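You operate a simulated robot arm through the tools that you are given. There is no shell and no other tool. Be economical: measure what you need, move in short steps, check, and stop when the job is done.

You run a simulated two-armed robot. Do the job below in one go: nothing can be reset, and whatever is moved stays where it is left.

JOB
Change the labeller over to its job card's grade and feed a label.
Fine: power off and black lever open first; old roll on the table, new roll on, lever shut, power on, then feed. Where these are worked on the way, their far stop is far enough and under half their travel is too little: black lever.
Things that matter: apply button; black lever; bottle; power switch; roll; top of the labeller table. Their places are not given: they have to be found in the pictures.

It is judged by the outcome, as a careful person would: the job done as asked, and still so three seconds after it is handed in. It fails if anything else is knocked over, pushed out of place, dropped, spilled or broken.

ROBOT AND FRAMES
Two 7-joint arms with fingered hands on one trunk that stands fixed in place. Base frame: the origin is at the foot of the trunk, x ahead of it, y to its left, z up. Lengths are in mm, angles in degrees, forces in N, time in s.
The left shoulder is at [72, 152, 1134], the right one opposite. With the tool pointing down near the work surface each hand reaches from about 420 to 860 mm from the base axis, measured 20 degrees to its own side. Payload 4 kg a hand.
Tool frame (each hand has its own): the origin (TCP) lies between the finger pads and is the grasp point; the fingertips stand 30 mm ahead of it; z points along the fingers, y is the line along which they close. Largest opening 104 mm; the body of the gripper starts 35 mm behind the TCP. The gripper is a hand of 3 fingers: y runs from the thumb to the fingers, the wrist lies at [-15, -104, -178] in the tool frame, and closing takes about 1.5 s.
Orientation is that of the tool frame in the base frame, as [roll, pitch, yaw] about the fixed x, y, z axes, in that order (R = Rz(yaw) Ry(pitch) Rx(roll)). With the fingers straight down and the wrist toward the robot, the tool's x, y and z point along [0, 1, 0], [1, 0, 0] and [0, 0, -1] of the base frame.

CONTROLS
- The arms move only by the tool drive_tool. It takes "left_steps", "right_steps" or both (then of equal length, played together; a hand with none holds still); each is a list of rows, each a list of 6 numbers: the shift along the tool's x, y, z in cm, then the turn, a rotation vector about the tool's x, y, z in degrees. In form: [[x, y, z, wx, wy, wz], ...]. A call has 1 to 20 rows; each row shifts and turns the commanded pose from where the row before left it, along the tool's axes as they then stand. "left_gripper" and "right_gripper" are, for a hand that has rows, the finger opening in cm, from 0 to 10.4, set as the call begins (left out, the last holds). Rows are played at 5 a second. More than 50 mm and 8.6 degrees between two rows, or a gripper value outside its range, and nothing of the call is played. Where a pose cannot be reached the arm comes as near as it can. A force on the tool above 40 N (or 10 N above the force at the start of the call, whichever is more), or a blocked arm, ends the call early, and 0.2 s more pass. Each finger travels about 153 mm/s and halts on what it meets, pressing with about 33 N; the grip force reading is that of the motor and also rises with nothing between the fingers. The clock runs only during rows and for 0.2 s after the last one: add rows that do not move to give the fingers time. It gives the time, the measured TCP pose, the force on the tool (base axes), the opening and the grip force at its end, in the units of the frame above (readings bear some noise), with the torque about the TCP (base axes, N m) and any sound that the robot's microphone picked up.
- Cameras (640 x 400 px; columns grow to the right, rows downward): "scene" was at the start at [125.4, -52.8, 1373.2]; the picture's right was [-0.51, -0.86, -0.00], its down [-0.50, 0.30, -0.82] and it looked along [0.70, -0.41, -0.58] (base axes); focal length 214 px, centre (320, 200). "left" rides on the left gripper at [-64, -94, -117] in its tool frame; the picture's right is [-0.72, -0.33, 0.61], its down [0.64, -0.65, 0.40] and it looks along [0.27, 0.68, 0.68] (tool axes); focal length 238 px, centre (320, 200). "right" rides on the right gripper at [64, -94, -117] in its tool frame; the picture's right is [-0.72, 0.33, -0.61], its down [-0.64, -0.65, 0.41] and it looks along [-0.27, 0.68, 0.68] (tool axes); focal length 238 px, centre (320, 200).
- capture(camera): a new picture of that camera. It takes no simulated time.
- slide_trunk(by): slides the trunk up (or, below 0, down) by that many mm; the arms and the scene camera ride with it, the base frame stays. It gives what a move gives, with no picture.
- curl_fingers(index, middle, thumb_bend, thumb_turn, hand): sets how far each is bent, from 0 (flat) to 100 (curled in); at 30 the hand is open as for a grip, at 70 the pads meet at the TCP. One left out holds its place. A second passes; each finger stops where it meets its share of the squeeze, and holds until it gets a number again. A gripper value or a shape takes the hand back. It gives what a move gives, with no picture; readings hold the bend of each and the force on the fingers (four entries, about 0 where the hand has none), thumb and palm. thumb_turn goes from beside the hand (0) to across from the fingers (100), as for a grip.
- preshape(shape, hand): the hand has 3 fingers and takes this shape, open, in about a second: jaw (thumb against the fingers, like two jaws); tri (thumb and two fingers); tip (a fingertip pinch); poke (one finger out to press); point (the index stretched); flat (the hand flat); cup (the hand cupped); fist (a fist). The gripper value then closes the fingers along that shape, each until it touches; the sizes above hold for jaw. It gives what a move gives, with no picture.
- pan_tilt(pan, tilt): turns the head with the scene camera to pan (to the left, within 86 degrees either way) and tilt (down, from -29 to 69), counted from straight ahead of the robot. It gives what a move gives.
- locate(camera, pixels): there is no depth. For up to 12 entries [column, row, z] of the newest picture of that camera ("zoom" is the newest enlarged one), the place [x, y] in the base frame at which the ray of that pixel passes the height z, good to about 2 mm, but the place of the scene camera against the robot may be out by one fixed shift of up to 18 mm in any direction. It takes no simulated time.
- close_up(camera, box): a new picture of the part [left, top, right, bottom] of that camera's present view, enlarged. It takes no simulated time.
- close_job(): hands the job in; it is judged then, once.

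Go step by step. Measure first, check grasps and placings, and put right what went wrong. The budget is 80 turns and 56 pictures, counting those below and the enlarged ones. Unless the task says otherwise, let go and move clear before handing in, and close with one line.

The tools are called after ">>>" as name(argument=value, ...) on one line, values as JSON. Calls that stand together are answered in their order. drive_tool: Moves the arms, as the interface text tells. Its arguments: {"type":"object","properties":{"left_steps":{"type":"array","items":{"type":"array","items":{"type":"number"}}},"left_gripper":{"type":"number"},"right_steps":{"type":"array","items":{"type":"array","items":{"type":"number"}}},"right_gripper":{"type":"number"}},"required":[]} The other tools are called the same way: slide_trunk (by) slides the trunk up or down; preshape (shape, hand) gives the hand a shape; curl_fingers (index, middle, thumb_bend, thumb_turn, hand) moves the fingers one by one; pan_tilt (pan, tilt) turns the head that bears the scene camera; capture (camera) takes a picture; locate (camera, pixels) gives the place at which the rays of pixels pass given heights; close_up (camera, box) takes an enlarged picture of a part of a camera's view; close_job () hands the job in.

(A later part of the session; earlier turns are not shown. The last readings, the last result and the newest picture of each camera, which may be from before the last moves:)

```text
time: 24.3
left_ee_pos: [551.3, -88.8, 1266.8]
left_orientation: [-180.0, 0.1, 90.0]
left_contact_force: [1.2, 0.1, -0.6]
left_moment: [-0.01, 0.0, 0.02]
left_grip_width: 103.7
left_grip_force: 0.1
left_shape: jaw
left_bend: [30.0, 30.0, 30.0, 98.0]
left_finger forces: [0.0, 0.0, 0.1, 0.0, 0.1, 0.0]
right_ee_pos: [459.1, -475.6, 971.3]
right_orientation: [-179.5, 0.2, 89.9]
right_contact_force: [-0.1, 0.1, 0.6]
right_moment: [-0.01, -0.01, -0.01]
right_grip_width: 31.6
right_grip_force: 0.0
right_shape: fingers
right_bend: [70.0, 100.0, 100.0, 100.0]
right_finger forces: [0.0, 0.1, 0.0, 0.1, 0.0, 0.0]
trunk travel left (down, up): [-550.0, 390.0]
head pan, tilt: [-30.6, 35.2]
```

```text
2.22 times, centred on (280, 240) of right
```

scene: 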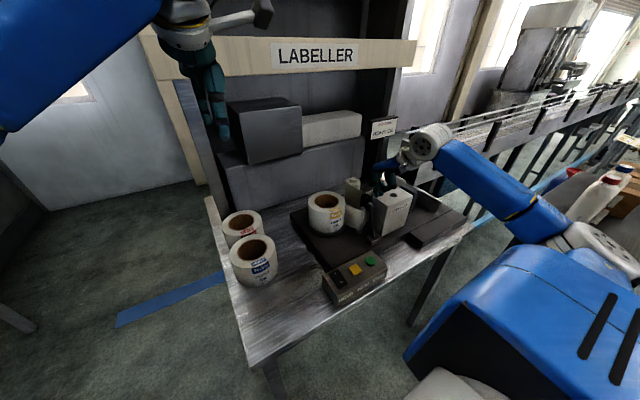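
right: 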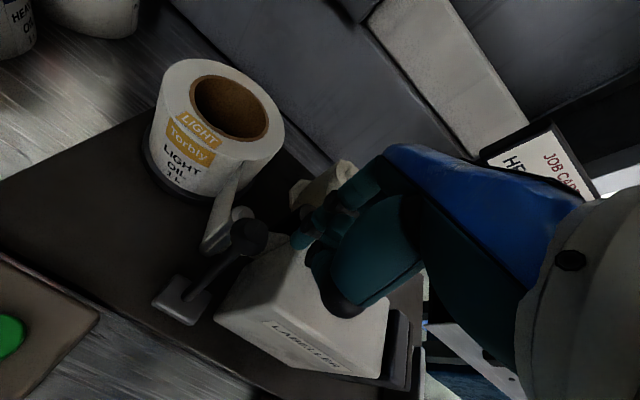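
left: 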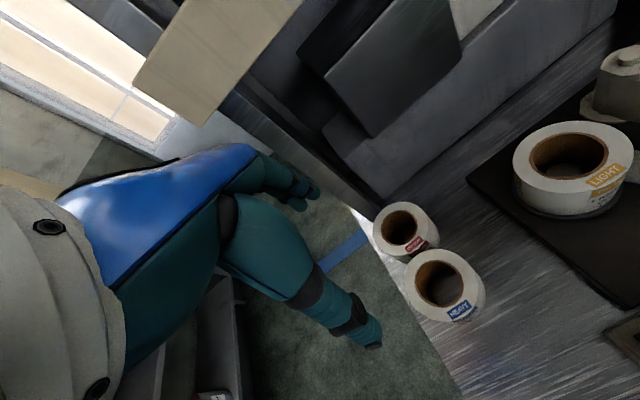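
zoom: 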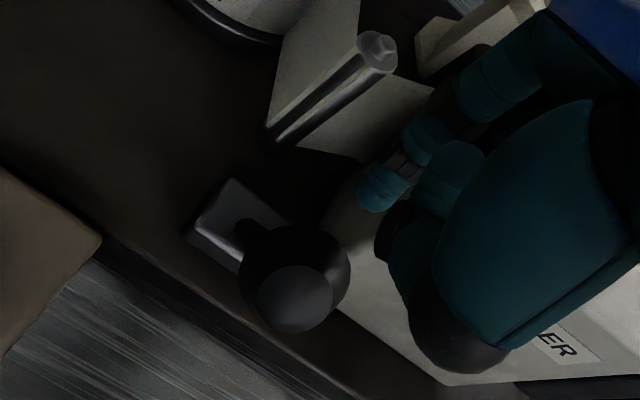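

The lever snapped over toward the robot ahead of my finger. I'll measure its angle.

>>> locate(camera="right", pixels=[[269, 276, 900], [269, 276, 930], [269, 276, 950], [269, 276, 960], [245, 256, 850], [245, 256, 870]])

>>> close_up(camera="scene", box=[320, 180, 420, 260])

```text
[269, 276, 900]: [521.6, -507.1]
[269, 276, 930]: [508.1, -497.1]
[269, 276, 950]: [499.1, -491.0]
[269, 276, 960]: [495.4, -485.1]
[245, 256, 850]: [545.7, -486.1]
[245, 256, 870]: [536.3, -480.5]
```

```text
5.00 times, centred on (370, 220) of scene
```

zoom: 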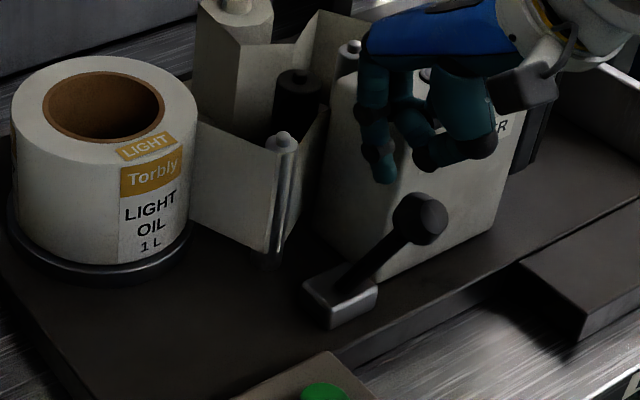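

The scene shows the lever leaning about 40° toward the robot. I'll follow with the finger and press it gently further to be sure it is at its stop.

>>> drive_tool(right_steps=[[0, -1.5, 0.6, 0, 0, 0], [0, -1.5, 0.8, 0, 0, 0], [0, -0.5, 0.2, 0, 0, 0], [0, -0.5, 0.2, 0, 0, 0], [0, -0.4, 0.2, 0, 0, 0], [0, -0.4, 0.2, 0, 0, 0], [0, 0, 0, 0, 0, 0]])

>>> close_up(camera="scene", box=[320, 180, 420, 260])

```text
time: 25.9
left_ee_pos: [554.2, -89.6, 1267.3]
left_orientation: [-179.9, 0.2, 90.2]
left_contact_force: [0.6, -1.0, 0.0]
left_moment: [-0.03, -0.02, 0.03]
left_grip_width: 103.9
left_grip_force: 0.0
left_shape: jaw
left_bend: [30.0, 30.0, 30.0, 98.0]
left_finger forces: [0.0, 0.1, 0.0, 0.0, 0.1, 0.0]
right_ee_pos: [414.0, -475.2, 949.5]
right_orientation: [-179.8, 0.2, 89.9]
right_contact_force: [18.3, -9.5, 16.2]
right_moment: [0.03, -0.57, -0.44]
right_grip_width: 40.4
right_grip_force: 10.2
right_shape: fingers
right_bend: [55.0, 100.0, 100.0, 100.0]
right_finger forces: [20.5, 0.1, 0.0, 0.0, 0.1, 0.0]
trunk travel left (down, up): [-550.0, 390.0]
head pan, tilt: [-30.6, 35.2]
```

```text
5.00 times, centred on (370, 220) of scene
```

zoom: 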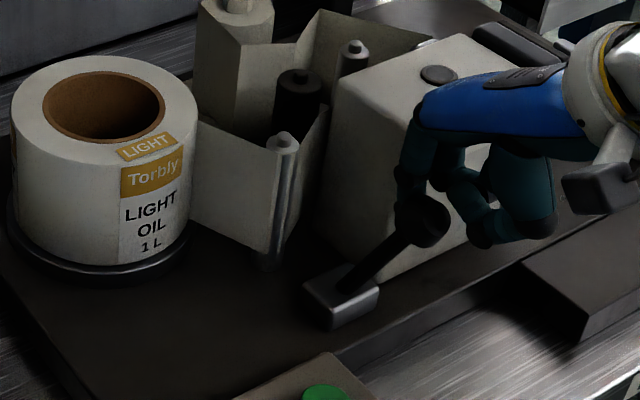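

The index yields at 20 N with the lever not moving on: it is at its open stop. I'll back off, go to jaw shape, and hover over the LIGHT roll's near wall.

>>> drive_tool(right_steps=[[0, 1.5, -0.5, 0, 0, 0], [0, 0.5, -4, 0, 0, 0], [0, 0, -4, 0, 0, 0], [0, 0, 0, 0, 0, 0]])

>>> preshape(shape="jaw", hand="right")

>>> drive_tool(right_steps=[[2.7, 3.5, 0, 0, 0, 0], [2.7, 3.5, 0, 0, 0, 0], [2.7, 3.5, 0, 0, 0, 0], [2.7, 3.5, 0, 0, 0, 0], [0, 0, 0, 0, 0, 0], [0, 0, 0, 0, 0, 0]], right_gripper=7)

>>> capture(camera="right")

>>> close_up(camera="right", box=[200, 120, 420, 320])

```text
time: 26.9
left_ee_pos: [552.7, -90.5, 1267.3]
left_orientation: [-179.8, 0.0, 90.1]
left_contact_force: [-0.4, -0.4, 0.6]
left_moment: [-0.01, 0.0, 0.0]
left_grip_width: 103.7
left_grip_force: 0.0
left_shape: jaw
left_bend: [30.0, 30.0, 30.0, 98.0]
left_finger forces: [0.0, 0.0, 0.0, 0.0, 0.1, 0.0]
right_ee_pos: [432.6, -476.0, 1034.2]
right_orientation: [-179.5, 0.1, 90.0]
right_contact_force: [0.9, 0.4, -1.0]
right_moment: [0.01, -0.01, -0.01]
right_grip_width: 31.3
right_grip_force: 0.0
right_shape: fingers
right_bend: [70.0, 100.0, 100.0, 100.0]
right_finger forces: [0.0, 0.1, 0.0, 0.0, 0.0, 0.0]
trunk travel left (down, up): [-550.0, 390.0]
head pan, tilt: [-30.6, 35.2]
```

```text
time: 27.8
left_ee_pos: [550.5, -90.4, 1267.1]
left_orientation: [-180.0, 0.0, 90.2]
left_contact_force: [0.3, 0.0, 0.2]
left_moment: [0.03, 0.01, 0.01]
left_grip_width: 104.0
left_grip_force: 0.1
left_shape: jaw
left_bend: [30.0, 30.0, 30.0, 98.0]
left_finger forces: [0.0, 0.1, 0.1, 0.0, 0.0, 0.0]
right_ee_pos: [431.0, -476.3, 1034.2]
right_orientation: [-179.7, 0.1, 89.9]
right_contact_force: [0.0, -0.8, -1.1]
right_moment: [0.01, -0.01, 0.01]
right_grip_width: 103.7
right_grip_force: 0.1
right_shape: jaw
right_bend: [30.0, 30.0, 30.0, 98.0]
right_finger forces: [0.0, 0.0, 0.0, 0.0, 0.1, 0.0]
trunk travel left (down, up): [-550.0, 390.0]
head pan, tilt: [-30.6, 35.2]
```

```text
time: 29.2
left_ee_pos: [551.9, -89.0, 1267.4]
left_orientation: [179.8, 0.1, 90.1]
left_contact_force: [0.7, -0.2, -0.5]
left_moment: [-0.02, 0.01, 0.0]
left_grip_width: 103.6
left_grip_force: 0.1
left_shape: jaw
left_bend: [30.0, 30.0, 30.0, 98.0]
left_finger forces: [0.0, 0.0, 0.1, 0.0, 0.1, 0.1]
right_ee_pos: [570.9, -368.6, 1035.9]
right_orientation: [-179.6, 0.2, 89.9]
right_contact_force: [-0.9, -0.7, -0.5]
right_moment: [-0.02, 0.01, 0.0]
right_grip_width: 70.6
right_grip_force: 0.0
right_shape: jaw
right_bend: [28.0, 38.0, 60.0, 99.0]
right_finger forces: [0.0, 0.0, 0.0, 0.1, 0.1, 0.0]
trunk travel left (down, up): [-550.0, 390.0]
head pan, tilt: [-30.6, 35.2]
```

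```text
20 pictures are left
```

right: 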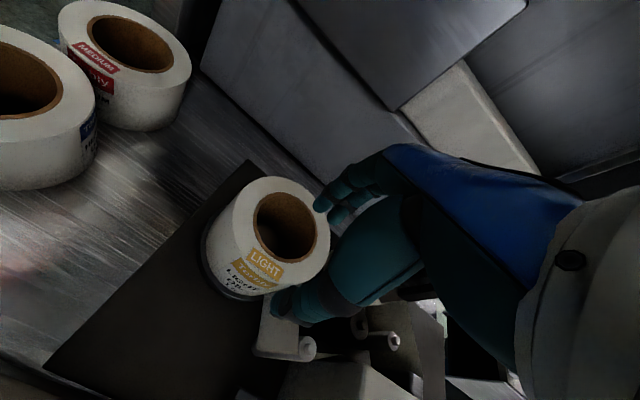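

```text
2.00 times, centred on (310, 220) of right
```

zoom: 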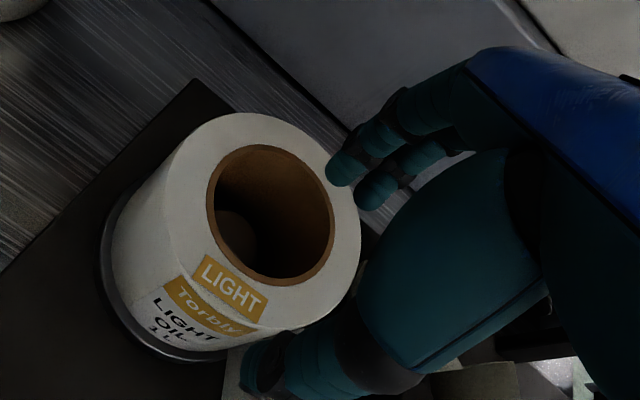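

>>> locate(camera="right", pixels=[[253.5, 218, 935], [317, 235, 935], [275, 192.5, 935], [293, 263, 935], [286, 226, 935], [266, 235, 860], [266, 235, 890], [231, 210, 935], [331, 247, 935]])

```text
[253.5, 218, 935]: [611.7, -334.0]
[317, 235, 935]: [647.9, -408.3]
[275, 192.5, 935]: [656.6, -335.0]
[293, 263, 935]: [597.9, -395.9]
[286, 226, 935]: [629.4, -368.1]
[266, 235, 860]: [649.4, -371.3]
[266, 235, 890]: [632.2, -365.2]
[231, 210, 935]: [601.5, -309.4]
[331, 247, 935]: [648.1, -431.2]
```

A short hub top shows inside the core at about z≈893, so I'll keep the tips at about 898. I'll lower onto the near wall with a 5 cm opening, then close.

>>> drive_tool(right_steps=[[0, 0.9, 0, 0, 0, 0], [0, 0, 4, 0, 0, 0], [0, 0, 2, 0, 0, 0], [0, 0, 0, 0, 0, 0], [0, 0, 0, 0, 0, 0]], right_gripper=5)

>>> capture(camera="right")

```text
time: 30.4
left_ee_pos: [551.9, -88.8, 1267.6]
left_orientation: [-180.0, 0.0, 90.1]
left_contact_force: [0.1, 0.2, 0.1]
left_moment: [-0.02, 0.0, -0.02]
left_grip_width: 103.9
left_grip_force: 0.0
left_shape: jaw
left_bend: [30.0, 30.0, 30.0, 98.0]
left_finger forces: [0.0, 0.0, 0.0, 0.1, 0.0, 0.0]
right_ee_pos: [579.1, -365.8, 973.8]
right_orientation: [-179.6, 0.2, 89.9]
right_contact_force: [1.0, 0.0, 0.3]
right_moment: [-0.01, -0.02, 0.02]
right_grip_width: 50.5
right_grip_force: 0.1
right_shape: jaw
right_bend: [74.0, 45.0, 70.0, 100.0]
right_finger forces: [0.1, 0.0, 0.0, 0.0, 0.0, 0.1]
trunk travel left (down, up): [-550.0, 390.0]
head pan, tilt: [-30.6, 35.2]
```

```text
18 pictures are left
```

right: 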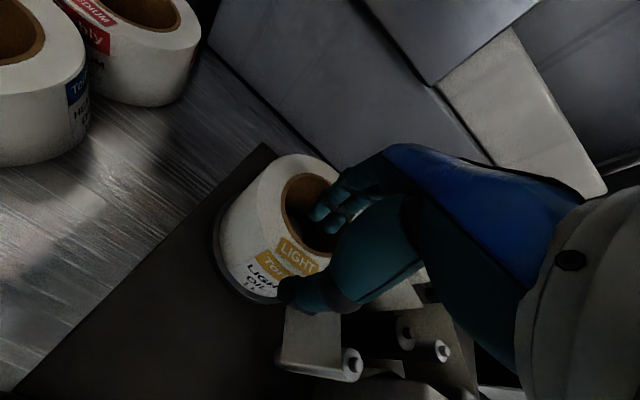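

Index and middle bends differ (74 vs 45); I'll reset the jaw shape and set the opening again before descending.

>>> preshape(shape="jaw", hand="right")

>>> drive_tool(right_steps=[[0, 0, 0, 0, 0, 0], [0, 0, 0, 0, 0, 0], [0, 0, 0, 0, 0, 0], [0, 0, 0, 0, 0, 0], [0, 0, 0, 0, 0, 0], [0, 0, 0, 0, 0, 0]], right_gripper=5.2)

```text
time: 31.3
left_ee_pos: [551.8, -89.0, 1269.1]
left_orientation: [-179.9, 0.1, 90.1]
left_contact_force: [0.4, -0.7, 0.4]
left_moment: [-0.02, 0.01, -0.03]
left_grip_width: 103.6
left_grip_force: 0.1
left_shape: jaw
left_bend: [30.0, 30.0, 30.0, 98.0]
left_finger forces: [0.0, 0.0, 0.0, 0.0, 0.1, 0.0]
right_ee_pos: [579.3, -366.0, 973.4]
right_orientation: [-179.6, 0.1, 89.9]
right_contact_force: [0.0, 0.2, -0.3]
right_moment: [0.03, 0.0, 0.01]
right_grip_width: 103.8
right_grip_force: 0.1
right_shape: jaw
right_bend: [30.0, 30.0, 30.0, 98.0]
right_finger forces: [0.0, 0.1, 0.0, 0.1, 0.1, 0.0]
trunk travel left (down, up): [-550.0, 390.0]
head pan, tilt: [-30.6, 35.2]
```

```text
time: 32.7
left_ee_pos: [551.0, -88.3, 1267.2]
left_orientation: [180.0, 0.1, 90.0]
left_contact_force: [0.1, 0.2, 0.3]
left_moment: [0.01, -0.01, -0.02]
left_grip_width: 103.4
left_grip_force: 0.0
left_shape: jaw
left_bend: [30.0, 30.0, 30.0, 98.0]
left_finger forces: [0.1, 0.0, 0.0, 0.1, 0.0, 0.0]
right_ee_pos: [580.8, -366.6, 975.0]
right_orientation: [-179.5, 0.2, 89.9]
right_contact_force: [1.4, -0.1, 0.5]
right_moment: [0.05, 0.0, 0.02]
right_grip_width: 52.3
right_grip_force: 0.1
right_shape: jaw
right_bend: [74.0, 44.0, 69.0, 100.0]
right_finger forces: [0.0, 0.0, 0.0, 0.0, 0.0, 0.0]
trunk travel left (down, up): [-550.0, 390.0]
head pan, tilt: [-30.6, 35.2]
```

The reading repeats, so it's how this hand closes. I'll lower 4.6 cm with clearance and then close on the wall.

>>> drive_tool(right_steps=[[0, 0, 1.5, 0, 0, 0], [0, 0, 1.5, 0, 0, 0], [0, 0, 1, 0, 0, 0], [0, 0, 0.6, 0, 0, 0], [0, 0, 0, 0, 0, 0]])

>>> capture(camera="right")

```text
time: 33.9
left_ee_pos: [551.3, -89.4, 1267.3]
left_orientation: [180.0, 0.2, 90.1]
left_contact_force: [-1.3, -0.3, -0.6]
left_moment: [-0.03, -0.03, 0.01]
left_grip_width: 103.6
left_grip_force: 0.1
left_shape: jaw
left_bend: [30.0, 30.0, 30.0, 98.0]
left_finger forces: [0.0, 0.0, 0.1, 0.1, 0.1, 0.0]
right_ee_pos: [580.1, -368.1, 927.7]
right_orientation: [-179.5, 0.2, 89.9]
right_contact_force: [0.2, 0.4, 0.1]
right_moment: [0.02, 0.01, -0.04]
right_grip_width: 52.4
right_grip_force: 0.2
right_shape: jaw
right_bend: [74.0, 44.0, 69.0, 100.0]
right_finger forces: [0.0, 0.0, 0.0, 0.0, 0.1, 0.1]
trunk travel left (down, up): [-550.0, 390.0]
head pan, tilt: [-30.6, 35.2]
```

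```text
17 pictures are left
```

right: 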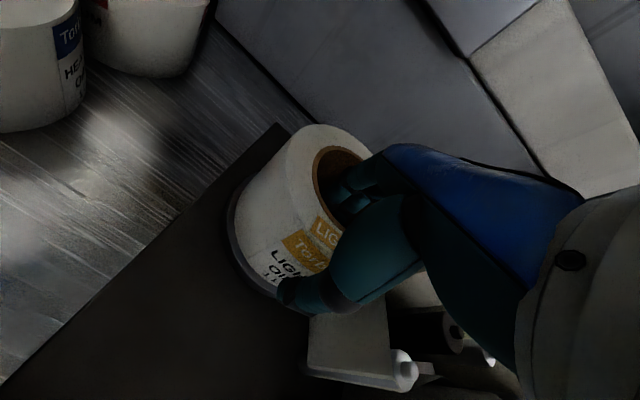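

Thumb outside, fingers inside the core, no contact. Closing.

>>> drive_tool(right_steps=[[0, 0, 0, 0, 0, 0], [0, 0, 0, 0, 0, 0], [0, 0, 0, 0, 0, 0], [0, 0, 0, 0, 0, 0], [0, 0, 0, 0, 0, 0], [0, 0, 0, 0, 0, 0], [0, 0, 0, 0, 0, 0], [0, 0, 0, 0, 0, 0]], right_gripper=1)

```text
time: 35.7
left_ee_pos: [553.1, -89.4, 1268.2]
left_orientation: [180.0, 0.0, 90.1]
left_contact_force: [0.1, -0.6, -0.3]
left_moment: [-0.03, 0.01, 0.05]
left_grip_width: 103.7
left_grip_force: 0.2
left_shape: jaw
left_bend: [30.0, 30.0, 30.0, 98.0]
left_finger forces: [0.0, 0.0, 0.1, 0.0, 0.0, 0.1]
right_ee_pos: [580.8, -368.5, 926.4]
right_orientation: [-179.5, 0.2, 90.0]
right_contact_force: [2.0, 0.0, -0.5]
right_moment: [-0.03, -0.07, 0.01]
right_grip_width: 13.9
right_grip_force: 32.3
right_shape: jaw
right_bend: [72.0, 61.0, 73.0, 100.0]
right_finger forces: [21.1, 11.1, 0.0, 0.0, 30.6, 0.0]
trunk travel left (down, up): [-550.0, 390.0]
head pan, tilt: [-30.6, 35.2]
```

Grip reads 32 N on the wall. I'll lift slowly off the hub while swinging the left arm out of the way to its own side.

>>> drive_tool(right_steps=[[0, 0, -0.5, 0, 0, 0], [0, 0, -1, 0, 0, 0], [0, 0, -1, 0, 0, 0], [0, 0, -1.5, 0, 0, 0], [0, 0, -1.5, 0, 0, 0], [0, 0, -1.5, 0, 0, 0], [0, 0, -1.5, 0, 0, 0], [0, 0, 0, 0, 0, 0]], left_steps=[[3.5, 0, 0, 0, 0, 0], [3.5, 0, 0, 0, 0, 0], [3.5, 0, 0, 0, 0, 0], [3.5, 0, 0, 0, 0, 0], [3.5, 0, 0, 0, 0, 0], [3.5, 0, 0, 0, 0, 0], [3.5, 0, 0, 0, 0, 0], [0, 0, 0, 0, 0, 0]])

>>> capture(camera="scene")

```text
time: 37.5
left_ee_pos: [553.4, 158.1, 1267.7]
left_orientation: [-180.0, 0.1, 90.1]
left_contact_force: [0.5, -0.7, 0.6]
left_moment: [0.02, 0.01, -0.02]
left_grip_width: 103.7
left_grip_force: 0.0
left_shape: jaw
left_bend: [30.0, 30.0, 30.0, 98.0]
left_finger forces: [0.1, 0.0, 0.0, 0.1, 0.0, 0.0]
right_ee_pos: [582.6, -366.8, 1011.9]
right_orientation: [-179.4, 0.2, 90.0]
right_contact_force: [0.3, 0.2, -6.2]
right_moment: [0.01, 0.28, -0.03]
right_grip_width: 14.4
right_grip_force: 32.9
right_shape: jaw
right_bend: [72.0, 61.0, 74.0, 100.0]
right_finger forces: [22.3, 12.7, 0.1, 0.0, 34.1, 0.0]
trunk travel left (down, up): [-550.0, 390.0]
head pan, tilt: [-30.6, 35.2]
```

```text
16 pictures are left
```

scene: 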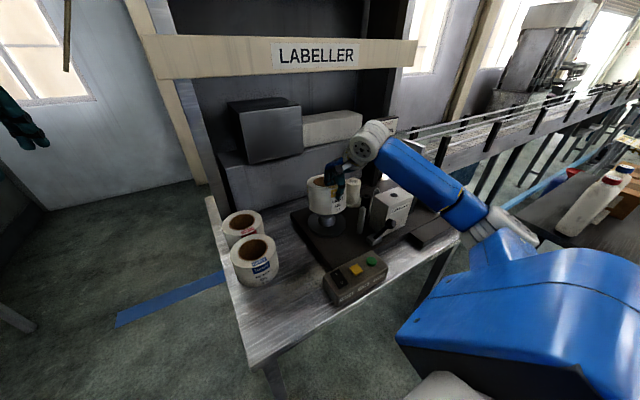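

The roll is up and off the hub (6.2 N). I'll yaw to 150° and carry it to the free table area ahead of the HEAVY roll, roll centre about (445,-120).

>>> drive_tool(right_steps=[[0, 0, 0, 0, 0, -7.5], [0, 0, 0, 0, 0, -7.5], [0, 0, 0, 0, 0, -7.5], [0, 0, 0, 0, 0, -7.5], [0, 0, 0, 0, 0, -7.5], [0, 0, 0, 0, 0, -7.5], [0, 0, 0, 0, 0, -7.5], [0, 0, 0, 0, 0, -7.5], [3.03, 1.21, 0, 0, 0, 0], [3.03, 1.21, 0, 0, 0, 0], [3.03, 1.21, 0, 0, 0, 0], [3.03, 1.21, 0, 0, 0, 0], [3.03, 1.21, 0, 0, 0, 0], [3.03, 1.21, 0, 0, 0, 0], [3.03, 1.21, 0, 0, 0, 0], [3.03, 1.21, 0, 0, 0, 0], [0, 0, 0, 0, 0, 0], [0, 0, 0, 0, 0, 0]])

>>> capture(camera="scene")

```text
time: 41.3
left_ee_pos: [551.7, 159.0, 1266.6]
left_orientation: [180.0, 0.2, 90.1]
left_contact_force: [0.5, 0.1, -0.4]
left_moment: [0.0, -0.01, 0.01]
left_grip_width: 103.5
left_grip_force: 0.2
left_shape: jaw
left_bend: [30.0, 30.0, 30.0, 98.0]
left_finger forces: [0.0, 0.0, 0.1, 0.0, 0.1, 0.1]
right_ee_pos: [420.7, -161.1, 1014.5]
right_orientation: [-179.6, -0.4, 149.9]
right_contact_force: [0.4, 0.0, -6.7]
right_moment: [-0.23, 0.15, -0.01]
right_grip_width: 14.3
right_grip_force: 32.6
right_shape: jaw
right_bend: [72.0, 61.0, 74.0, 100.0]
right_finger forces: [21.9, 12.8, 0.0, 0.0, 34.0, 0.0]
trunk travel left (down, up): [-550.0, 390.0]
head pan, tilt: [-30.6, 35.2]
```

```text
15 pictures are left
```

scene: 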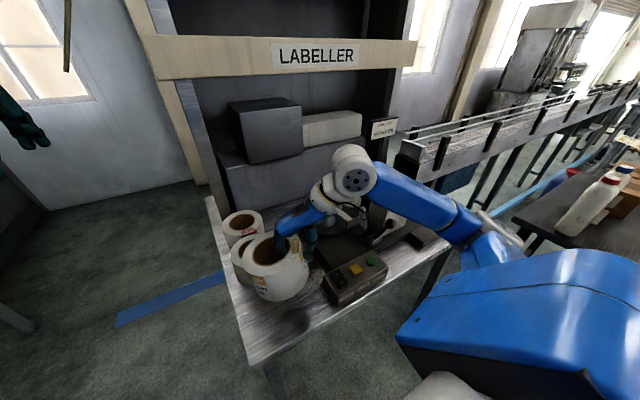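

Roll centre computes to (444,-120), clear of its neighbours. Lowering to just above the table, then feeling for contact.

>>> drive_tool(right_steps=[[0, 0, 3, 0, 0, 0], [0, 0, 3, 0, 0, 0], [0, 0, 3, 0, 0, 0], [0, 0, 2.5, 0, 0, 0], [0, 0, 0, 0, 0, 0], [0, 0, 0, 0, 0, 0]])

>>> drive_tool(right_steps=[[0, 0, 0.3, 0, 0, 0], [0, 0, 0.3, 0, 0, 0], [0, 0, 0.3, 0, 0, 0], [0, 0, 0.2, 0, 0, 0], [0, 0, 0, 0, 0, 0]])

>>> close_up(camera="scene", box=[210, 200, 370, 320])

```text
time: 42.7
left_ee_pos: [551.0, 158.0, 1267.9]
left_orientation: [179.9, 0.1, 90.1]
left_contact_force: [0.1, -0.4, -0.8]
left_moment: [0.0, -0.02, -0.01]
left_grip_width: 103.5
left_grip_force: 0.0
left_shape: jaw
left_bend: [30.0, 30.0, 30.0, 98.0]
left_finger forces: [0.1, 0.0, 0.1, 0.1, 0.0, 0.1]
right_ee_pos: [420.6, -162.4, 897.3]
right_orientation: [-179.5, -0.3, 149.9]
right_contact_force: [-0.4, -0.5, -3.1]
right_moment: [-0.13, 0.04, 0.02]
right_grip_width: 14.3
right_grip_force: 33.6
right_shape: jaw
right_bend: [72.0, 61.0, 74.0, 100.0]
right_finger forces: [20.9, 12.8, 0.0, 0.0, 33.7, 0.1]
trunk travel left (down, up): [-550.0, 390.0]
head pan, tilt: [-30.6, 35.2]
```

```text
time: 43.9
left_ee_pos: [551.9, 159.1, 1268.0]
left_orientation: [179.9, 0.2, 90.0]
left_contact_force: [-0.6, -0.5, 0.4]
left_moment: [0.02, -0.02, -0.02]
left_grip_width: 103.7
left_grip_force: 0.1
left_shape: jaw
left_bend: [30.0, 30.0, 30.0, 98.0]
left_finger forces: [0.0, 0.0, 0.0, 0.0, 0.1, 0.0]
right_ee_pos: [418.2, -161.2, 886.7]
right_orientation: [-179.6, -0.4, 149.8]
right_contact_force: [-0.5, -2.2, -1.2]
right_moment: [0.1, -0.05, -0.02]
right_grip_width: 14.4
right_grip_force: 33.0
right_shape: jaw
right_bend: [72.0, 61.0, 73.0, 100.0]
right_finger forces: [20.5, 12.5, 0.0, 0.0, 34.5, 0.1]
trunk travel left (down, up): [-550.0, 390.0]
head pan, tilt: [-30.6, 35.2]
```

```text
3.33 times, centred on (290, 260) of scene
```

zoom: 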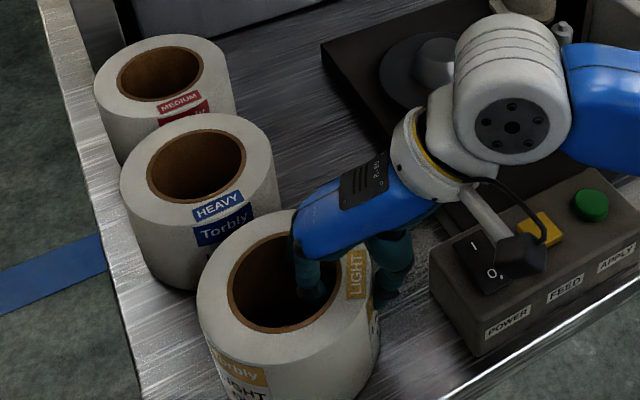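

The table is taking weight (force -6.7 → -1.2 N). A few more mm, then release.

>>> drive_tool(right_steps=[[0, 0, 0.2, 0, 0, 0], [0, 0, 0.2, 0, 0, 0], [0, 0, 0, 0, 0, 0]])

```text
time: 44.7
left_ee_pos: [552.6, 159.7, 1266.7]
left_orientation: [-180.0, 0.2, 90.1]
left_contact_force: [-0.1, -0.4, -0.1]
left_moment: [0.01, -0.02, -0.02]
left_grip_width: 103.7
left_grip_force: 0.1
left_shape: jaw
left_bend: [30.0, 30.0, 30.0, 98.0]
left_finger forces: [0.1, 0.1, 0.0, 0.0, 0.1, 0.1]
right_ee_pos: [420.2, -161.5, 883.1]
right_orientation: [-179.5, -0.3, 149.9]
right_contact_force: [-0.5, -2.0, -0.7]
right_moment: [0.13, -0.07, 0.0]
right_grip_width: 14.5
right_grip_force: 33.0
right_shape: jaw
right_bend: [72.0, 61.0, 73.0, 100.0]
right_finger forces: [20.7, 12.2, 0.0, 0.1, 34.6, 0.0]
trunk travel left (down, up): [-550.0, 390.0]
head pan, tilt: [-30.6, 35.2]
```

>>> drive_tool(right_steps=[[0, 0, 0.3, 0, 0, 0], [0, 0, 0, 0, 0, 0]])

>>> capture(camera="right")

```text
time: 45.3
left_ee_pos: [549.4, 159.8, 1267.8]
left_orientation: [179.9, 0.1, 90.1]
left_contact_force: [0.6, -0.2, -0.4]
left_moment: [0.01, -0.03, -0.04]
left_grip_width: 103.6
left_grip_force: 0.1
left_shape: jaw
left_bend: [30.0, 30.0, 30.0, 98.0]
left_finger forces: [0.0, 0.1, 0.1, 0.1, 0.1, 0.0]
right_ee_pos: [419.3, -160.7, 882.0]
right_orientation: [-179.8, -0.1, 149.8]
right_contact_force: [0.0, -3.4, 15.0]
right_moment: [0.02, -0.07, 0.05]
right_grip_width: 15.0
right_grip_force: 33.2
right_shape: jaw
right_bend: [73.0, 61.0, 73.0, 100.0]
right_finger forces: [22.3, 12.9, 0.0, 0.1, 37.4, 0.0]
trunk travel left (down, up): [-550.0, 390.0]
head pan, tilt: [-30.6, 35.2]
```

```text
13 pictures are left
```

right: 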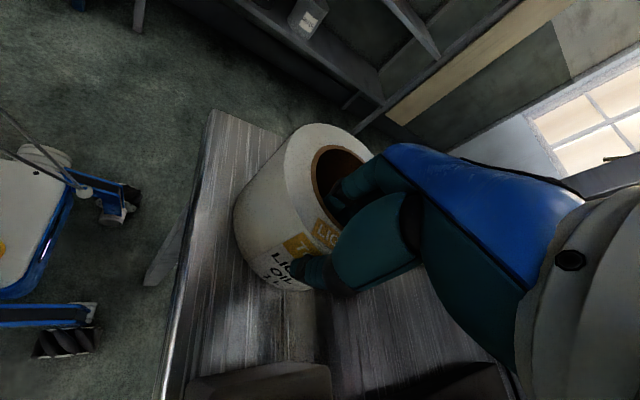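

Fully seated now (+15 N). Release to 5.2 cm and rise.

>>> drive_tool(right_steps=[[0, 0, 0, 0, 0, 0], [0, 0, 0, 0, 0, 0], [0, 0, 0, 0, 0, 0], [0, 0, 0, 0, 0, 0], [0, 0, -1, 0, 0, 0], [0, 0, -2, 0, 0, 0], [0, 0, -3, 0, 0, 0], [0, 0, -4, 0, 0, 0], [0, 0, -3, 0, 0, 0], [0, 0, 0, 0, 0, 0]], right_gripper=5.2)

>>> capture(camera="right")

```text
time: 47.5
left_ee_pos: [551.6, 159.8, 1266.5]
left_orientation: [-179.9, 0.2, 90.1]
left_contact_force: [-0.6, 0.0, -0.3]
left_moment: [-0.02, 0.0, 0.01]
left_grip_width: 103.9
left_grip_force: 0.1
left_shape: jaw
left_bend: [30.0, 30.0, 30.0, 98.0]
left_finger forces: [0.0, 0.1, 0.0, 0.1, 0.1, 0.0]
right_ee_pos: [422.3, -160.2, 1011.9]
right_orientation: [-179.6, -0.3, 149.9]
right_contact_force: [0.3, -0.8, 0.7]
right_moment: [0.01, 0.01, -0.02]
right_grip_width: 51.7
right_grip_force: 0.0
right_shape: jaw
right_bend: [74.0, 45.0, 70.0, 100.0]
right_finger forces: [0.0, 0.0, 0.0, 0.0, 0.1, 0.0]
trunk travel left (down, up): [-550.0, 390.0]
head pan, tilt: [-30.6, 35.2]
```

```text
12 pictures are left
```

right: 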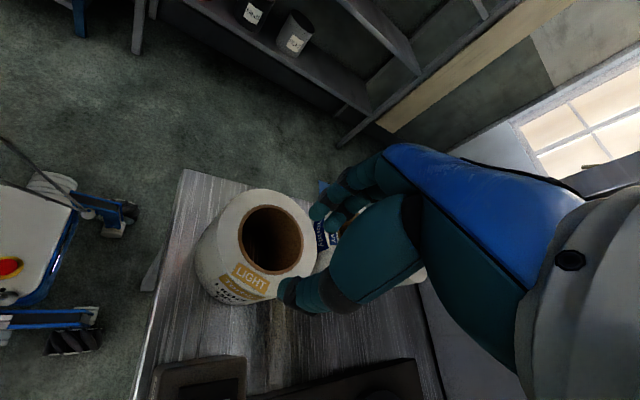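

LIGHT roll stands flat on the table. Now I hover over the HEAVY roll's near-right wall at the same yaw and check alignment.

>>> drive_tool(right_steps=[[-2.75, 2.25, 0, 0, 0, 0], [-2.75, 2.25, 0, 0, 0, 0], [-2.75, 2.25, 0, 0, 0, 0], [-2.75, 2.25, 0, 0, 0, 0], [0, 0, 0, 0, 0, 0], [0, 0, 0, 0, 0, 0]])

>>> capture(camera="right")

```text
time: 48.9
left_ee_pos: [551.0, 160.1, 1266.9]
left_orientation: [179.9, 0.1, 90.1]
left_contact_force: [-0.8, -0.2, -0.1]
left_moment: [0.03, 0.04, -0.01]
left_grip_width: 103.6
left_grip_force: 0.1
left_shape: jaw
left_bend: [30.0, 30.0, 30.0, 98.0]
left_finger forces: [0.0, 0.1, 0.1, 0.0, 0.1, 0.0]
right_ee_pos: [559.9, -138.2, 1010.0]
right_orientation: [-179.5, -0.2, 149.8]
right_contact_force: [0.8, -0.3, -0.4]
right_moment: [-0.02, 0.0, 0.0]
right_grip_width: 51.4
right_grip_force: 0.0
right_shape: jaw
right_bend: [74.0, 45.0, 70.0, 100.0]
right_finger forces: [0.0, 0.0, 0.0, 0.1, 0.0, 0.0]
trunk travel left (down, up): [-550.0, 390.0]
head pan, tilt: [-30.6, 35.2]
```

```text
11 pictures are left
```

right: 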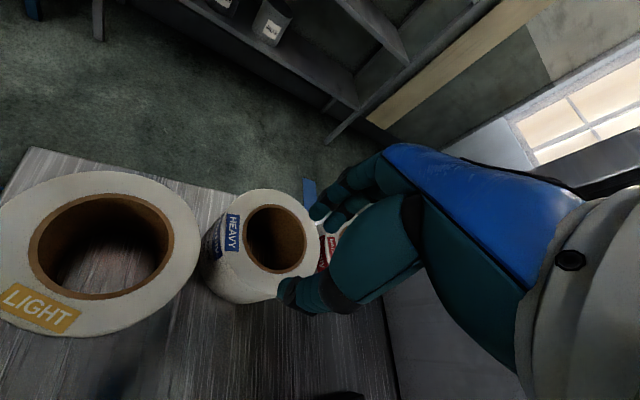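

>>> locate(camera="right", pixels=[[243, 238, 893], [307, 243, 893], [273, 205, 893], [278, 273, 893], [275, 239, 893], [226, 236, 893], [270, 188, 893], [278, 295, 893]])

```text
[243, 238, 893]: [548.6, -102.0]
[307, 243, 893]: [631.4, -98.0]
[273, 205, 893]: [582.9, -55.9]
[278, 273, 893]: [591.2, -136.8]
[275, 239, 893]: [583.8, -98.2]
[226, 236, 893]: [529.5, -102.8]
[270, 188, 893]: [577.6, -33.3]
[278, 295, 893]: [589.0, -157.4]
```

Heavy centre is (587,-97). Small correction, then lower to TCP z≈885 and close on the wall.

>>> drive_tool(right_steps=[[-0.26, 0.12, 0, 0, 0, 0], [0, 0, 4, 0, 0, 0], [0, 0, 4, 0, 0, 0], [0, 0, 2, 0, 0, 0], [0, 0, 1.5, 0, 0, 0], [0, 0, 1, 0, 0, 0], [0, 0, 0, 0, 0, 0]])

>>> capture(camera="right")

```text
time: 50.5
left_ee_pos: [551.3, 159.2, 1268.3]
left_orientation: [179.9, 0.1, 90.1]
left_contact_force: [-0.1, -0.4, 0.7]
left_moment: [-0.01, 0.02, 0.02]
left_grip_width: 103.7
left_grip_force: 0.1
left_shape: jaw
left_bend: [30.0, 30.0, 30.0, 98.0]
left_finger forces: [0.0, 0.0, 0.1, 0.0, 0.0, 0.1]
right_ee_pos: [562.3, -138.6, 884.4]
right_orientation: [-179.5, -0.3, 149.9]
right_contact_force: [0.5, -0.6, 0.0]
right_moment: [-0.05, 0.0, 0.01]
right_grip_width: 51.6
right_grip_force: 0.1
right_shape: jaw
right_bend: [74.0, 45.0, 70.0, 100.0]
right_finger forces: [0.0, 0.0, 0.0, 0.0, 0.0, 0.0]
trunk travel left (down, up): [-550.0, 390.0]
head pan, tilt: [-30.6, 35.2]
```

```text
10 pictures are left
```

right: 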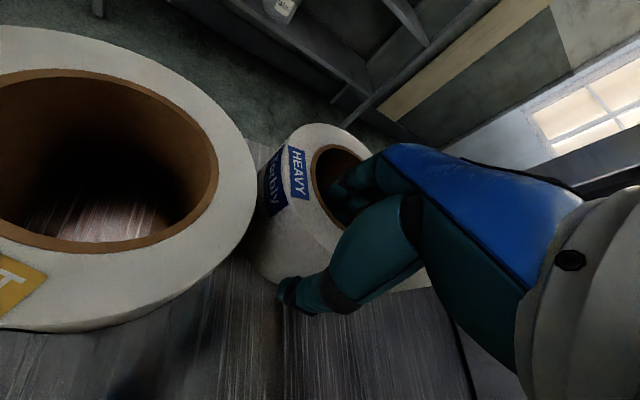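

Fingers are inside the core, thumb outside, no contact. Closing, then lifting slowly.

>>> drive_tool(right_steps=[[0, 0, 0, 0, 0, 0], [0, 0, 0, 0, 0, 0], [0, 0, 0, 0, 0, 0], [0, 0, 0, 0, 0, 0], [0, 0, 0, 0, 0, 0], [0, 0, 0, 0, 0, 0], [0, 0, 0, 0, 0, 0], [0, 0, 0, 0, 0, 0]], right_gripper=1)

>>> drive_tool(right_steps=[[0, 0, -0.5, 0, 0, 0], [0, 0, -1, 0, 0, 0], [0, 0, -1.5, 0, 0, 0], [0, 0, -2, 0, 0, 0], [0, 0, -2.5, 0, 0, 0], [0, 0, -2.5, 0, 0, 0], [0, 0, -2.5, 0, 0, 0], [0, 0, -2, 0, 0, 0], [0, 0, 0, 0, 0, 0]])

>>> close_up(camera="scene", box=[210, 160, 402, 280])

```text
time: 52.3
left_ee_pos: [552.1, 160.6, 1267.5]
left_orientation: [179.9, 0.1, 90.1]
left_contact_force: [0.4, 0.5, 0.4]
left_moment: [0.04, -0.01, 0.0]
left_grip_width: 103.6
left_grip_force: 0.1
left_shape: jaw
left_bend: [30.0, 30.0, 30.0, 98.0]
left_finger forces: [0.0, 0.0, 0.0, 0.1, 0.1, 0.0]
right_ee_pos: [563.2, -140.1, 882.9]
right_orientation: [-179.5, -0.3, 149.9]
right_contact_force: [0.3, 1.4, 0.7]
right_moment: [0.04, -0.04, 0.03]
right_grip_width: 20.8
right_grip_force: 33.2
right_shape: jaw
right_bend: [73.0, 58.0, 75.0, 100.0]
right_finger forces: [18.3, 10.9, 0.0, 0.1, 28.1, 0.0]
trunk travel left (down, up): [-550.0, 390.0]
head pan, tilt: [-30.6, 35.2]
```

```text
time: 54.3
left_ee_pos: [552.9, 160.8, 1266.7]
left_orientation: [180.0, 0.1, 90.1]
left_contact_force: [0.1, 0.5, -0.1]
left_moment: [0.01, 0.02, -0.01]
left_grip_width: 103.8
left_grip_force: 0.0
left_shape: jaw
left_bend: [30.0, 30.0, 30.0, 98.0]
left_finger forces: [0.0, 0.0, 0.0, 0.1, 0.0, 0.1]
right_ee_pos: [563.9, -138.1, 1028.1]
right_orientation: [-179.6, -0.3, 150.0]
right_contact_force: [0.7, 0.3, -5.4]
right_moment: [-0.23, 0.14, -0.01]
right_grip_width: 21.4
right_grip_force: 32.9
right_shape: jaw
right_bend: [73.0, 57.0, 76.0, 100.0]
right_finger forces: [20.8, 11.6, 0.0, 0.0, 30.9, 0.0]
trunk travel left (down, up): [-550.0, 390.0]
head pan, tilt: [-30.6, 35.2]
```

```text
3.33 times, centred on (306, 220) of scene
```

zoom: 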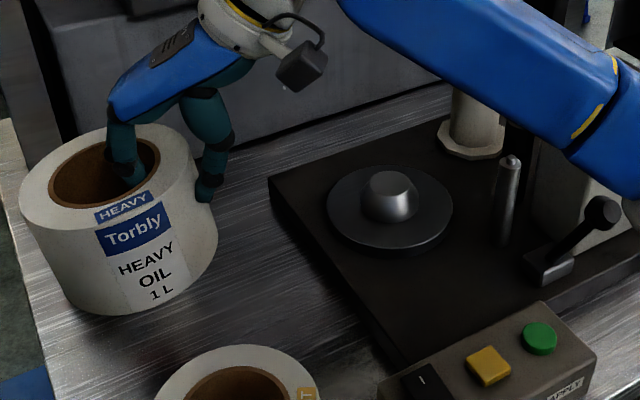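

The HEAVY roll is up (5.4 N) and the hub is a tapered post on a flange. I'll carry it over the hub and yaw back to 90°.

>>> drive_tool(right_steps=[[-1.6, -2.4, 0, 0, 0, 0], [-1.6, -2.4, 0, 0, 0, 0], [-1.6, -2.4, 0, 0, 0, 0], [-1.6, -2.4, 0, 0, 0, 0], [-1.6, -2.4, 0, 0, 0, 0], [-1.6, -2.4, 0, 0, 0, 0], [-1.6, -2.4, 0, 0, 0, 0], [-1.6, -2.4, 0, 0, 0, 0], [0, 0, 0, 0, 0, 7.5], [0, 0, 0, 0, 0, 7.5], [0, 0, 0, 0, 0, 7.5], [0, 0, 0, 0, 0, 7.5], [0, 0, 0, 0, 0, 7.5], [0, 0, 0, 0, 0, 7.5], [0, 0, 0, 0, 0, 7.5], [0, 0, 0, 0, 0, 7.5], [0, 0, 0, 0, 0, 0], [0, 0, 0, 0, 0, 0]])

>>> capture(camera="right")

```text
time: 58.1
left_ee_pos: [553.0, 158.8, 1267.4]
left_orientation: [179.9, 0.1, 90.1]
left_contact_force: [0.4, 0.1, -0.1]
left_moment: [-0.03, -0.01, -0.02]
left_grip_width: 103.9
left_grip_force: 0.2
left_shape: jaw
left_bend: [30.0, 30.0, 30.0, 98.0]
left_finger forces: [0.1, 0.1, 0.0, 0.0, 0.0, 0.0]
right_ee_pos: [578.7, -370.1, 1027.9]
right_orientation: [-179.5, 0.2, 89.8]
right_contact_force: [-0.2, 0.1, -6.6]
right_moment: [0.01, 0.3, 0.02]
right_grip_width: 21.3
right_grip_force: 32.7
right_shape: jaw
right_bend: [73.0, 57.0, 76.0, 100.0]
right_finger forces: [20.8, 11.6, 0.1, 0.0, 30.5, 0.0]
trunk travel left (down, up): [-550.0, 390.0]
head pan, tilt: [-30.6, 35.2]
```

```text
8 pictures are left
```

right: 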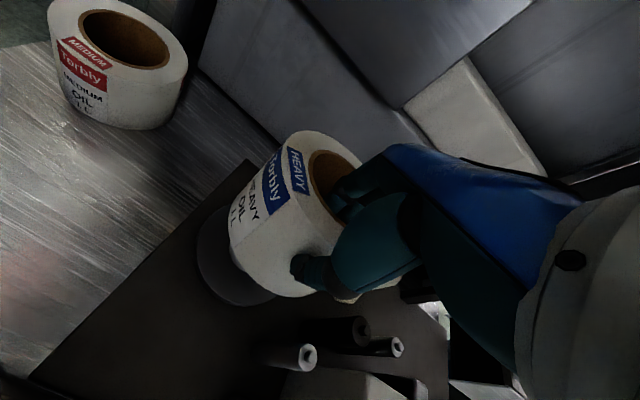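

Aligned over the hub with only slight tilt. Lower near the hub top, then down gently watching the force.

>>> drive_tool(right_steps=[[0, 0, 2, 0, 0, 0], [0, 0, 2, 0, 0, 0], [0, 0, 1.5, 0, 0, 0], [0, 0, 0.7, 0, 0, 0], [0, 0, 0, 0, 0, 0]])

>>> drive_tool(right_steps=[[0, 0, 0.5, 0, 0, 0], [0, 0, 0.5, 0, 0, 0], [0, 0, 0.5, 0, 0, 0], [0, 0, 0.5, 0, 0, 0], [0, 0, 0, 0, 0, 0]])

```text
time: 59.3
left_ee_pos: [552.6, 157.5, 1267.5]
left_orientation: [180.0, 0.1, 90.1]
left_contact_force: [0.1, 0.9, 0.0]
left_moment: [-0.01, -0.01, 0.01]
left_grip_width: 103.7
left_grip_force: 0.0
left_shape: jaw
left_bend: [30.0, 30.0, 30.0, 98.0]
left_finger forces: [0.0, 0.0, 0.0, 0.1, 0.0, 0.1]
right_ee_pos: [579.3, -369.3, 966.4]
right_orientation: [-179.5, 0.2, 89.9]
right_contact_force: [0.6, -0.5, -6.2]
right_moment: [0.04, 0.31, 0.01]
right_grip_width: 21.3
right_grip_force: 33.2
right_shape: jaw
right_bend: [73.0, 57.0, 76.0, 100.0]
right_finger forces: [20.8, 11.8, 0.1, 0.1, 30.6, 0.0]
trunk travel left (down, up): [-550.0, 390.0]
head pan, tilt: [-30.6, 35.2]
```

```text
time: 60.5
left_ee_pos: [553.2, 158.1, 1267.9]
left_orientation: [-179.9, 0.2, 90.0]
left_contact_force: [1.2, -0.2, -0.2]
left_moment: [-0.05, -0.03, -0.02]
left_grip_width: 103.5
left_grip_force: 0.0
left_shape: jaw
left_bend: [30.0, 30.0, 30.0, 98.0]
left_finger forces: [0.0, 0.1, 0.1, 0.1, 0.0, 0.1]
right_ee_pos: [577.0, -369.1, 947.2]
right_orientation: [-179.5, 0.2, 89.8]
right_contact_force: [2.0, -0.2, -4.1]
right_moment: [0.01, -0.06, -0.05]
right_grip_width: 21.0
right_grip_force: 32.9
right_shape: jaw
right_bend: [73.0, 58.0, 76.0, 100.0]
right_finger forces: [20.5, 11.3, 0.0, 0.0, 28.3, 0.1]
trunk travel left (down, up): [-550.0, 390.0]
head pan, tilt: [-30.6, 35.2]
```

Slight guiding contact (+x 2 N); I'll nudge +x 2 mm and keep lowering.

>>> drive_tool(right_steps=[[0, 0.2, 0.3, 0, 0, 0], [0, 0, 0.4, 0, 0, 0], [0, 0, 0.4, 0, 0, 0], [0, 0, 0.4, 0, 0, 0], [0, 0, 0, 0, 0, 0]])

>>> capture(camera="right")

```text
time: 61.7
left_ee_pos: [550.5, 157.9, 1267.3]
left_orientation: [-180.0, 0.1, 90.0]
left_contact_force: [0.4, -0.2, 0.5]
left_moment: [0.0, 0.0, 0.01]
left_grip_width: 103.5
left_grip_force: 0.1
left_shape: jaw
left_bend: [30.0, 30.0, 30.0, 98.0]
left_finger forces: [0.1, 0.1, 0.0, 0.0, 0.1, 0.0]
right_ee_pos: [578.8, -370.2, 931.9]
right_orientation: [-179.6, 0.2, 89.9]
right_contact_force: [0.2, 0.9, -1.8]
right_moment: [-0.01, -0.12, 0.01]
right_grip_width: 21.3
right_grip_force: 33.0
right_shape: jaw
right_bend: [73.0, 58.0, 76.0, 100.0]
right_finger forces: [19.6, 11.6, 0.1, 0.1, 30.8, 0.0]
trunk travel left (down, up): [-550.0, 390.0]
head pan, tilt: [-30.6, 35.2]
```

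```text
7 pictures are left
```

right: 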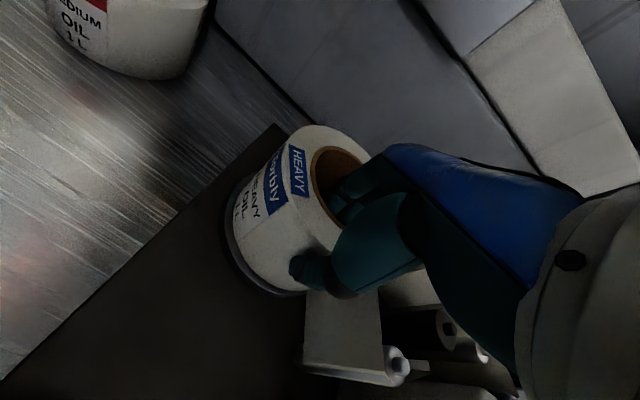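

The roll is on the flange and the web shows again. A few more mm to seat it firmly.

>>> drive_tool(right_steps=[[0, 0, 0.3, 0, 0, 0], [0, 0, 0.2, 0, 0, 0], [0, 0, 0.2, 0, 0, 0], [0, 0, 0, 0, 0, 0]])

```text
time: 62.7
left_ee_pos: [551.3, 160.7, 1268.9]
left_orientation: [179.9, 0.2, 90.2]
left_contact_force: [0.0, 0.0, -0.7]
left_moment: [0.03, -0.01, -0.01]
left_grip_width: 103.7
left_grip_force: 0.1
left_shape: jaw
left_bend: [30.0, 30.0, 30.0, 98.0]
left_finger forces: [0.1, 0.0, 0.0, 0.0, 0.0, 0.1]
right_ee_pos: [579.1, -369.3, 929.1]
right_orientation: [-179.8, 0.3, 89.8]
right_contact_force: [-0.7, -1.7, 9.9]
right_moment: [-0.04, -0.15, 0.04]
right_grip_width: 21.3
right_grip_force: 33.0
right_shape: jaw
right_bend: [74.0, 58.0, 75.0, 100.0]
right_finger forces: [21.0, 11.9, 0.0, 0.1, 32.7, 0.0]
trunk travel left (down, up): [-550.0, 390.0]
head pan, tilt: [-30.6, 35.2]
```

Seated (+9.9 N). Releasing, rising, then forming the poke shape to shut the lever.

>>> drive_tool(right_steps=[[0, 0, 0, 0, 0, 0], [0, 0, 0, 0, 0, 0], [0, 0, 0, 0, 0, 0], [0, 0, 0, 0, 0, 0], [0, 0, -1, 0, 0, 0], [0, 0, -2, 0, 0, 0], [0, 0, -3, 0, 0, 0], [0, 0, -3, 0, 0, 0], [0, 0, 0, 0, 0, 0]], right_gripper=5.2)

>>> preshape(shape="poke", hand="right")

>>> drive_tool(right_steps=[[-1.6, -3.6, 0, 0, 0, 0], [-1.6, -3.6, 0, 0, 0, 0], [-1.6, -3.6, 0, 0, 0, 0], [-1.6, -3.6, 0, 0, 0, 0], [-1.6, -3.6, 0, 0, 0, 0], [-1.3, -3.6, 0, 0, 0, 0], [0, 0, 0, 0, 0, 0], [0, 0, 0, 0, 0, 0]])

>>> capture(camera="scene")

```text
time: 64.7
left_ee_pos: [552.4, 158.6, 1267.5]
left_orientation: [180.0, 0.2, 90.1]
left_contact_force: [0.2, -0.7, 0.1]
left_moment: [0.01, 0.03, 0.02]
left_grip_width: 103.7
left_grip_force: 0.1
left_shape: jaw
left_bend: [30.0, 30.0, 30.0, 98.0]
left_finger forces: [0.1, 0.0, 0.0, 0.0, 0.0, 0.1]
right_ee_pos: [580.5, -369.7, 1017.1]
right_orientation: [-179.6, 0.2, 89.9]
right_contact_force: [0.1, 0.2, -0.6]
right_moment: [0.01, 0.01, 0.02]
right_grip_width: 51.5
right_grip_force: 0.1
right_shape: jaw
right_bend: [74.0, 45.0, 70.0, 100.0]
right_finger forces: [0.0, 0.1, 0.0, 0.0, 0.0, 0.0]
trunk travel left (down, up): [-550.0, 390.0]
head pan, tilt: [-30.6, 35.2]
```

```text
time: 65.6
left_ee_pos: [552.2, 159.1, 1268.0]
left_orientation: [-180.0, 0.1, 90.0]
left_contact_force: [-0.1, 0.0, -0.2]
left_moment: [-0.01, 0.01, 0.0]
left_grip_width: 103.8
left_grip_force: 0.1
left_shape: jaw
left_bend: [30.0, 30.0, 30.0, 98.0]
left_finger forces: [0.1, 0.0, 0.1, 0.0, 0.0, 0.0]
right_ee_pos: [579.9, -369.7, 1017.3]
right_orientation: [-179.5, 0.3, 89.8]
right_contact_force: [0.4, 0.4, -0.3]
right_moment: [0.02, -0.04, 0.01]
right_grip_width: 0.3
right_grip_force: 0.0
right_shape: poke
right_bend: [70.0, 70.0, 100.0, 100.0]
right_finger forces: [0.1, 0.0, 0.0, 0.0, 0.0, 0.0]
trunk travel left (down, up): [-550.0, 390.0]
head pan, tilt: [-30.6, 35.2]
```

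```text
time: 67.4
left_ee_pos: [553.0, 158.4, 1267.2]
left_orientation: [180.0, 0.1, 90.1]
left_contact_force: [-0.5, 0.0, 0.0]
left_moment: [-0.01, -0.04, -0.02]
left_grip_width: 103.7
left_grip_force: 0.0
left_shape: jaw
left_bend: [30.0, 30.0, 30.0, 98.0]
left_finger forces: [0.1, 0.0, 0.0, 0.0, 0.0, 0.0]
right_ee_pos: [364.2, -462.5, 1015.9]
right_orientation: [-179.6, 0.2, 90.0]
right_contact_force: [0.1, -0.5, -0.2]
right_moment: [0.01, 0.02, 0.03]
right_grip_width: 0.0
right_grip_force: 0.1
right_shape: poke
right_bend: [70.0, 70.0, 100.0, 100.0]
right_finger forces: [0.0, 0.1, 0.0, 0.0, 0.0, 0.0]
trunk travel left (down, up): [-550.0, 390.0]
head pan, tilt: [-30.6, 35.2]
```

```text
6 pictures are left
```

scene: 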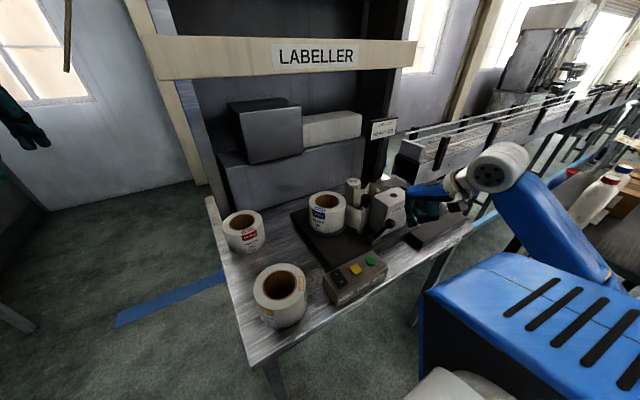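

HEAVY roll sits upright on the hub and LIGHT stands on the table. I'll lower in front of the lever and push it back (+x) along its arc.

>>> drive_tool(right_steps=[[0, 0, 3.5, 0, 0, 0], [0, 0, 3.6, 0, 0, 0], [0, 1, 0, 0, 0, 0], [0, 1, 0, 0, 0, 0], [0, 1, -0.2, 0, 0, 0], [0, 1, -0.4, 0, 0, 0], [0, 1, -0.4, 0, 0, 0], [0, 1, -0.4, 0, 0, 0], [0, 1, -0.4, 0, 0, 0], [0, 1, -0.3, 0, 0, 0], [0, 0, 0, 0, 0, 0]])

>>> close_up(camera="right", box=[160, 150, 400, 330])

```text
time: 69.8
left_ee_pos: [550.6, 159.4, 1267.3]
left_orientation: [-180.0, 0.1, 90.1]
left_contact_force: [-0.7, -0.3, -0.1]
left_moment: [0.03, 0.0, -0.03]
left_grip_width: 103.7
left_grip_force: 0.0
left_shape: jaw
left_bend: [30.0, 30.0, 30.0, 98.0]
left_finger forces: [0.1, 0.0, 0.0, 0.0, 0.0, 0.0]
right_ee_pos: [442.7, -462.0, 965.9]
right_orientation: [-179.6, 0.2, 90.0]
right_contact_force: [0.1, 0.2, 0.0]
right_moment: [0.01, 0.02, -0.01]
right_grip_width: 0.0
right_grip_force: 0.0
right_shape: poke
right_bend: [70.0, 70.0, 100.0, 100.0]
right_finger forces: [0.1, 0.0, 0.0, 0.1, 0.0, 0.1]
trunk travel left (down, up): [-550.0, 390.0]
head pan, tilt: [-30.6, 35.2]
```

```text
2.22 times, centred on (280, 240) of right
```

zoom: 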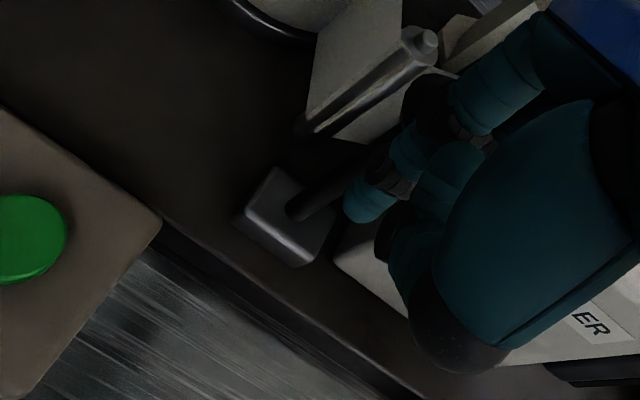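

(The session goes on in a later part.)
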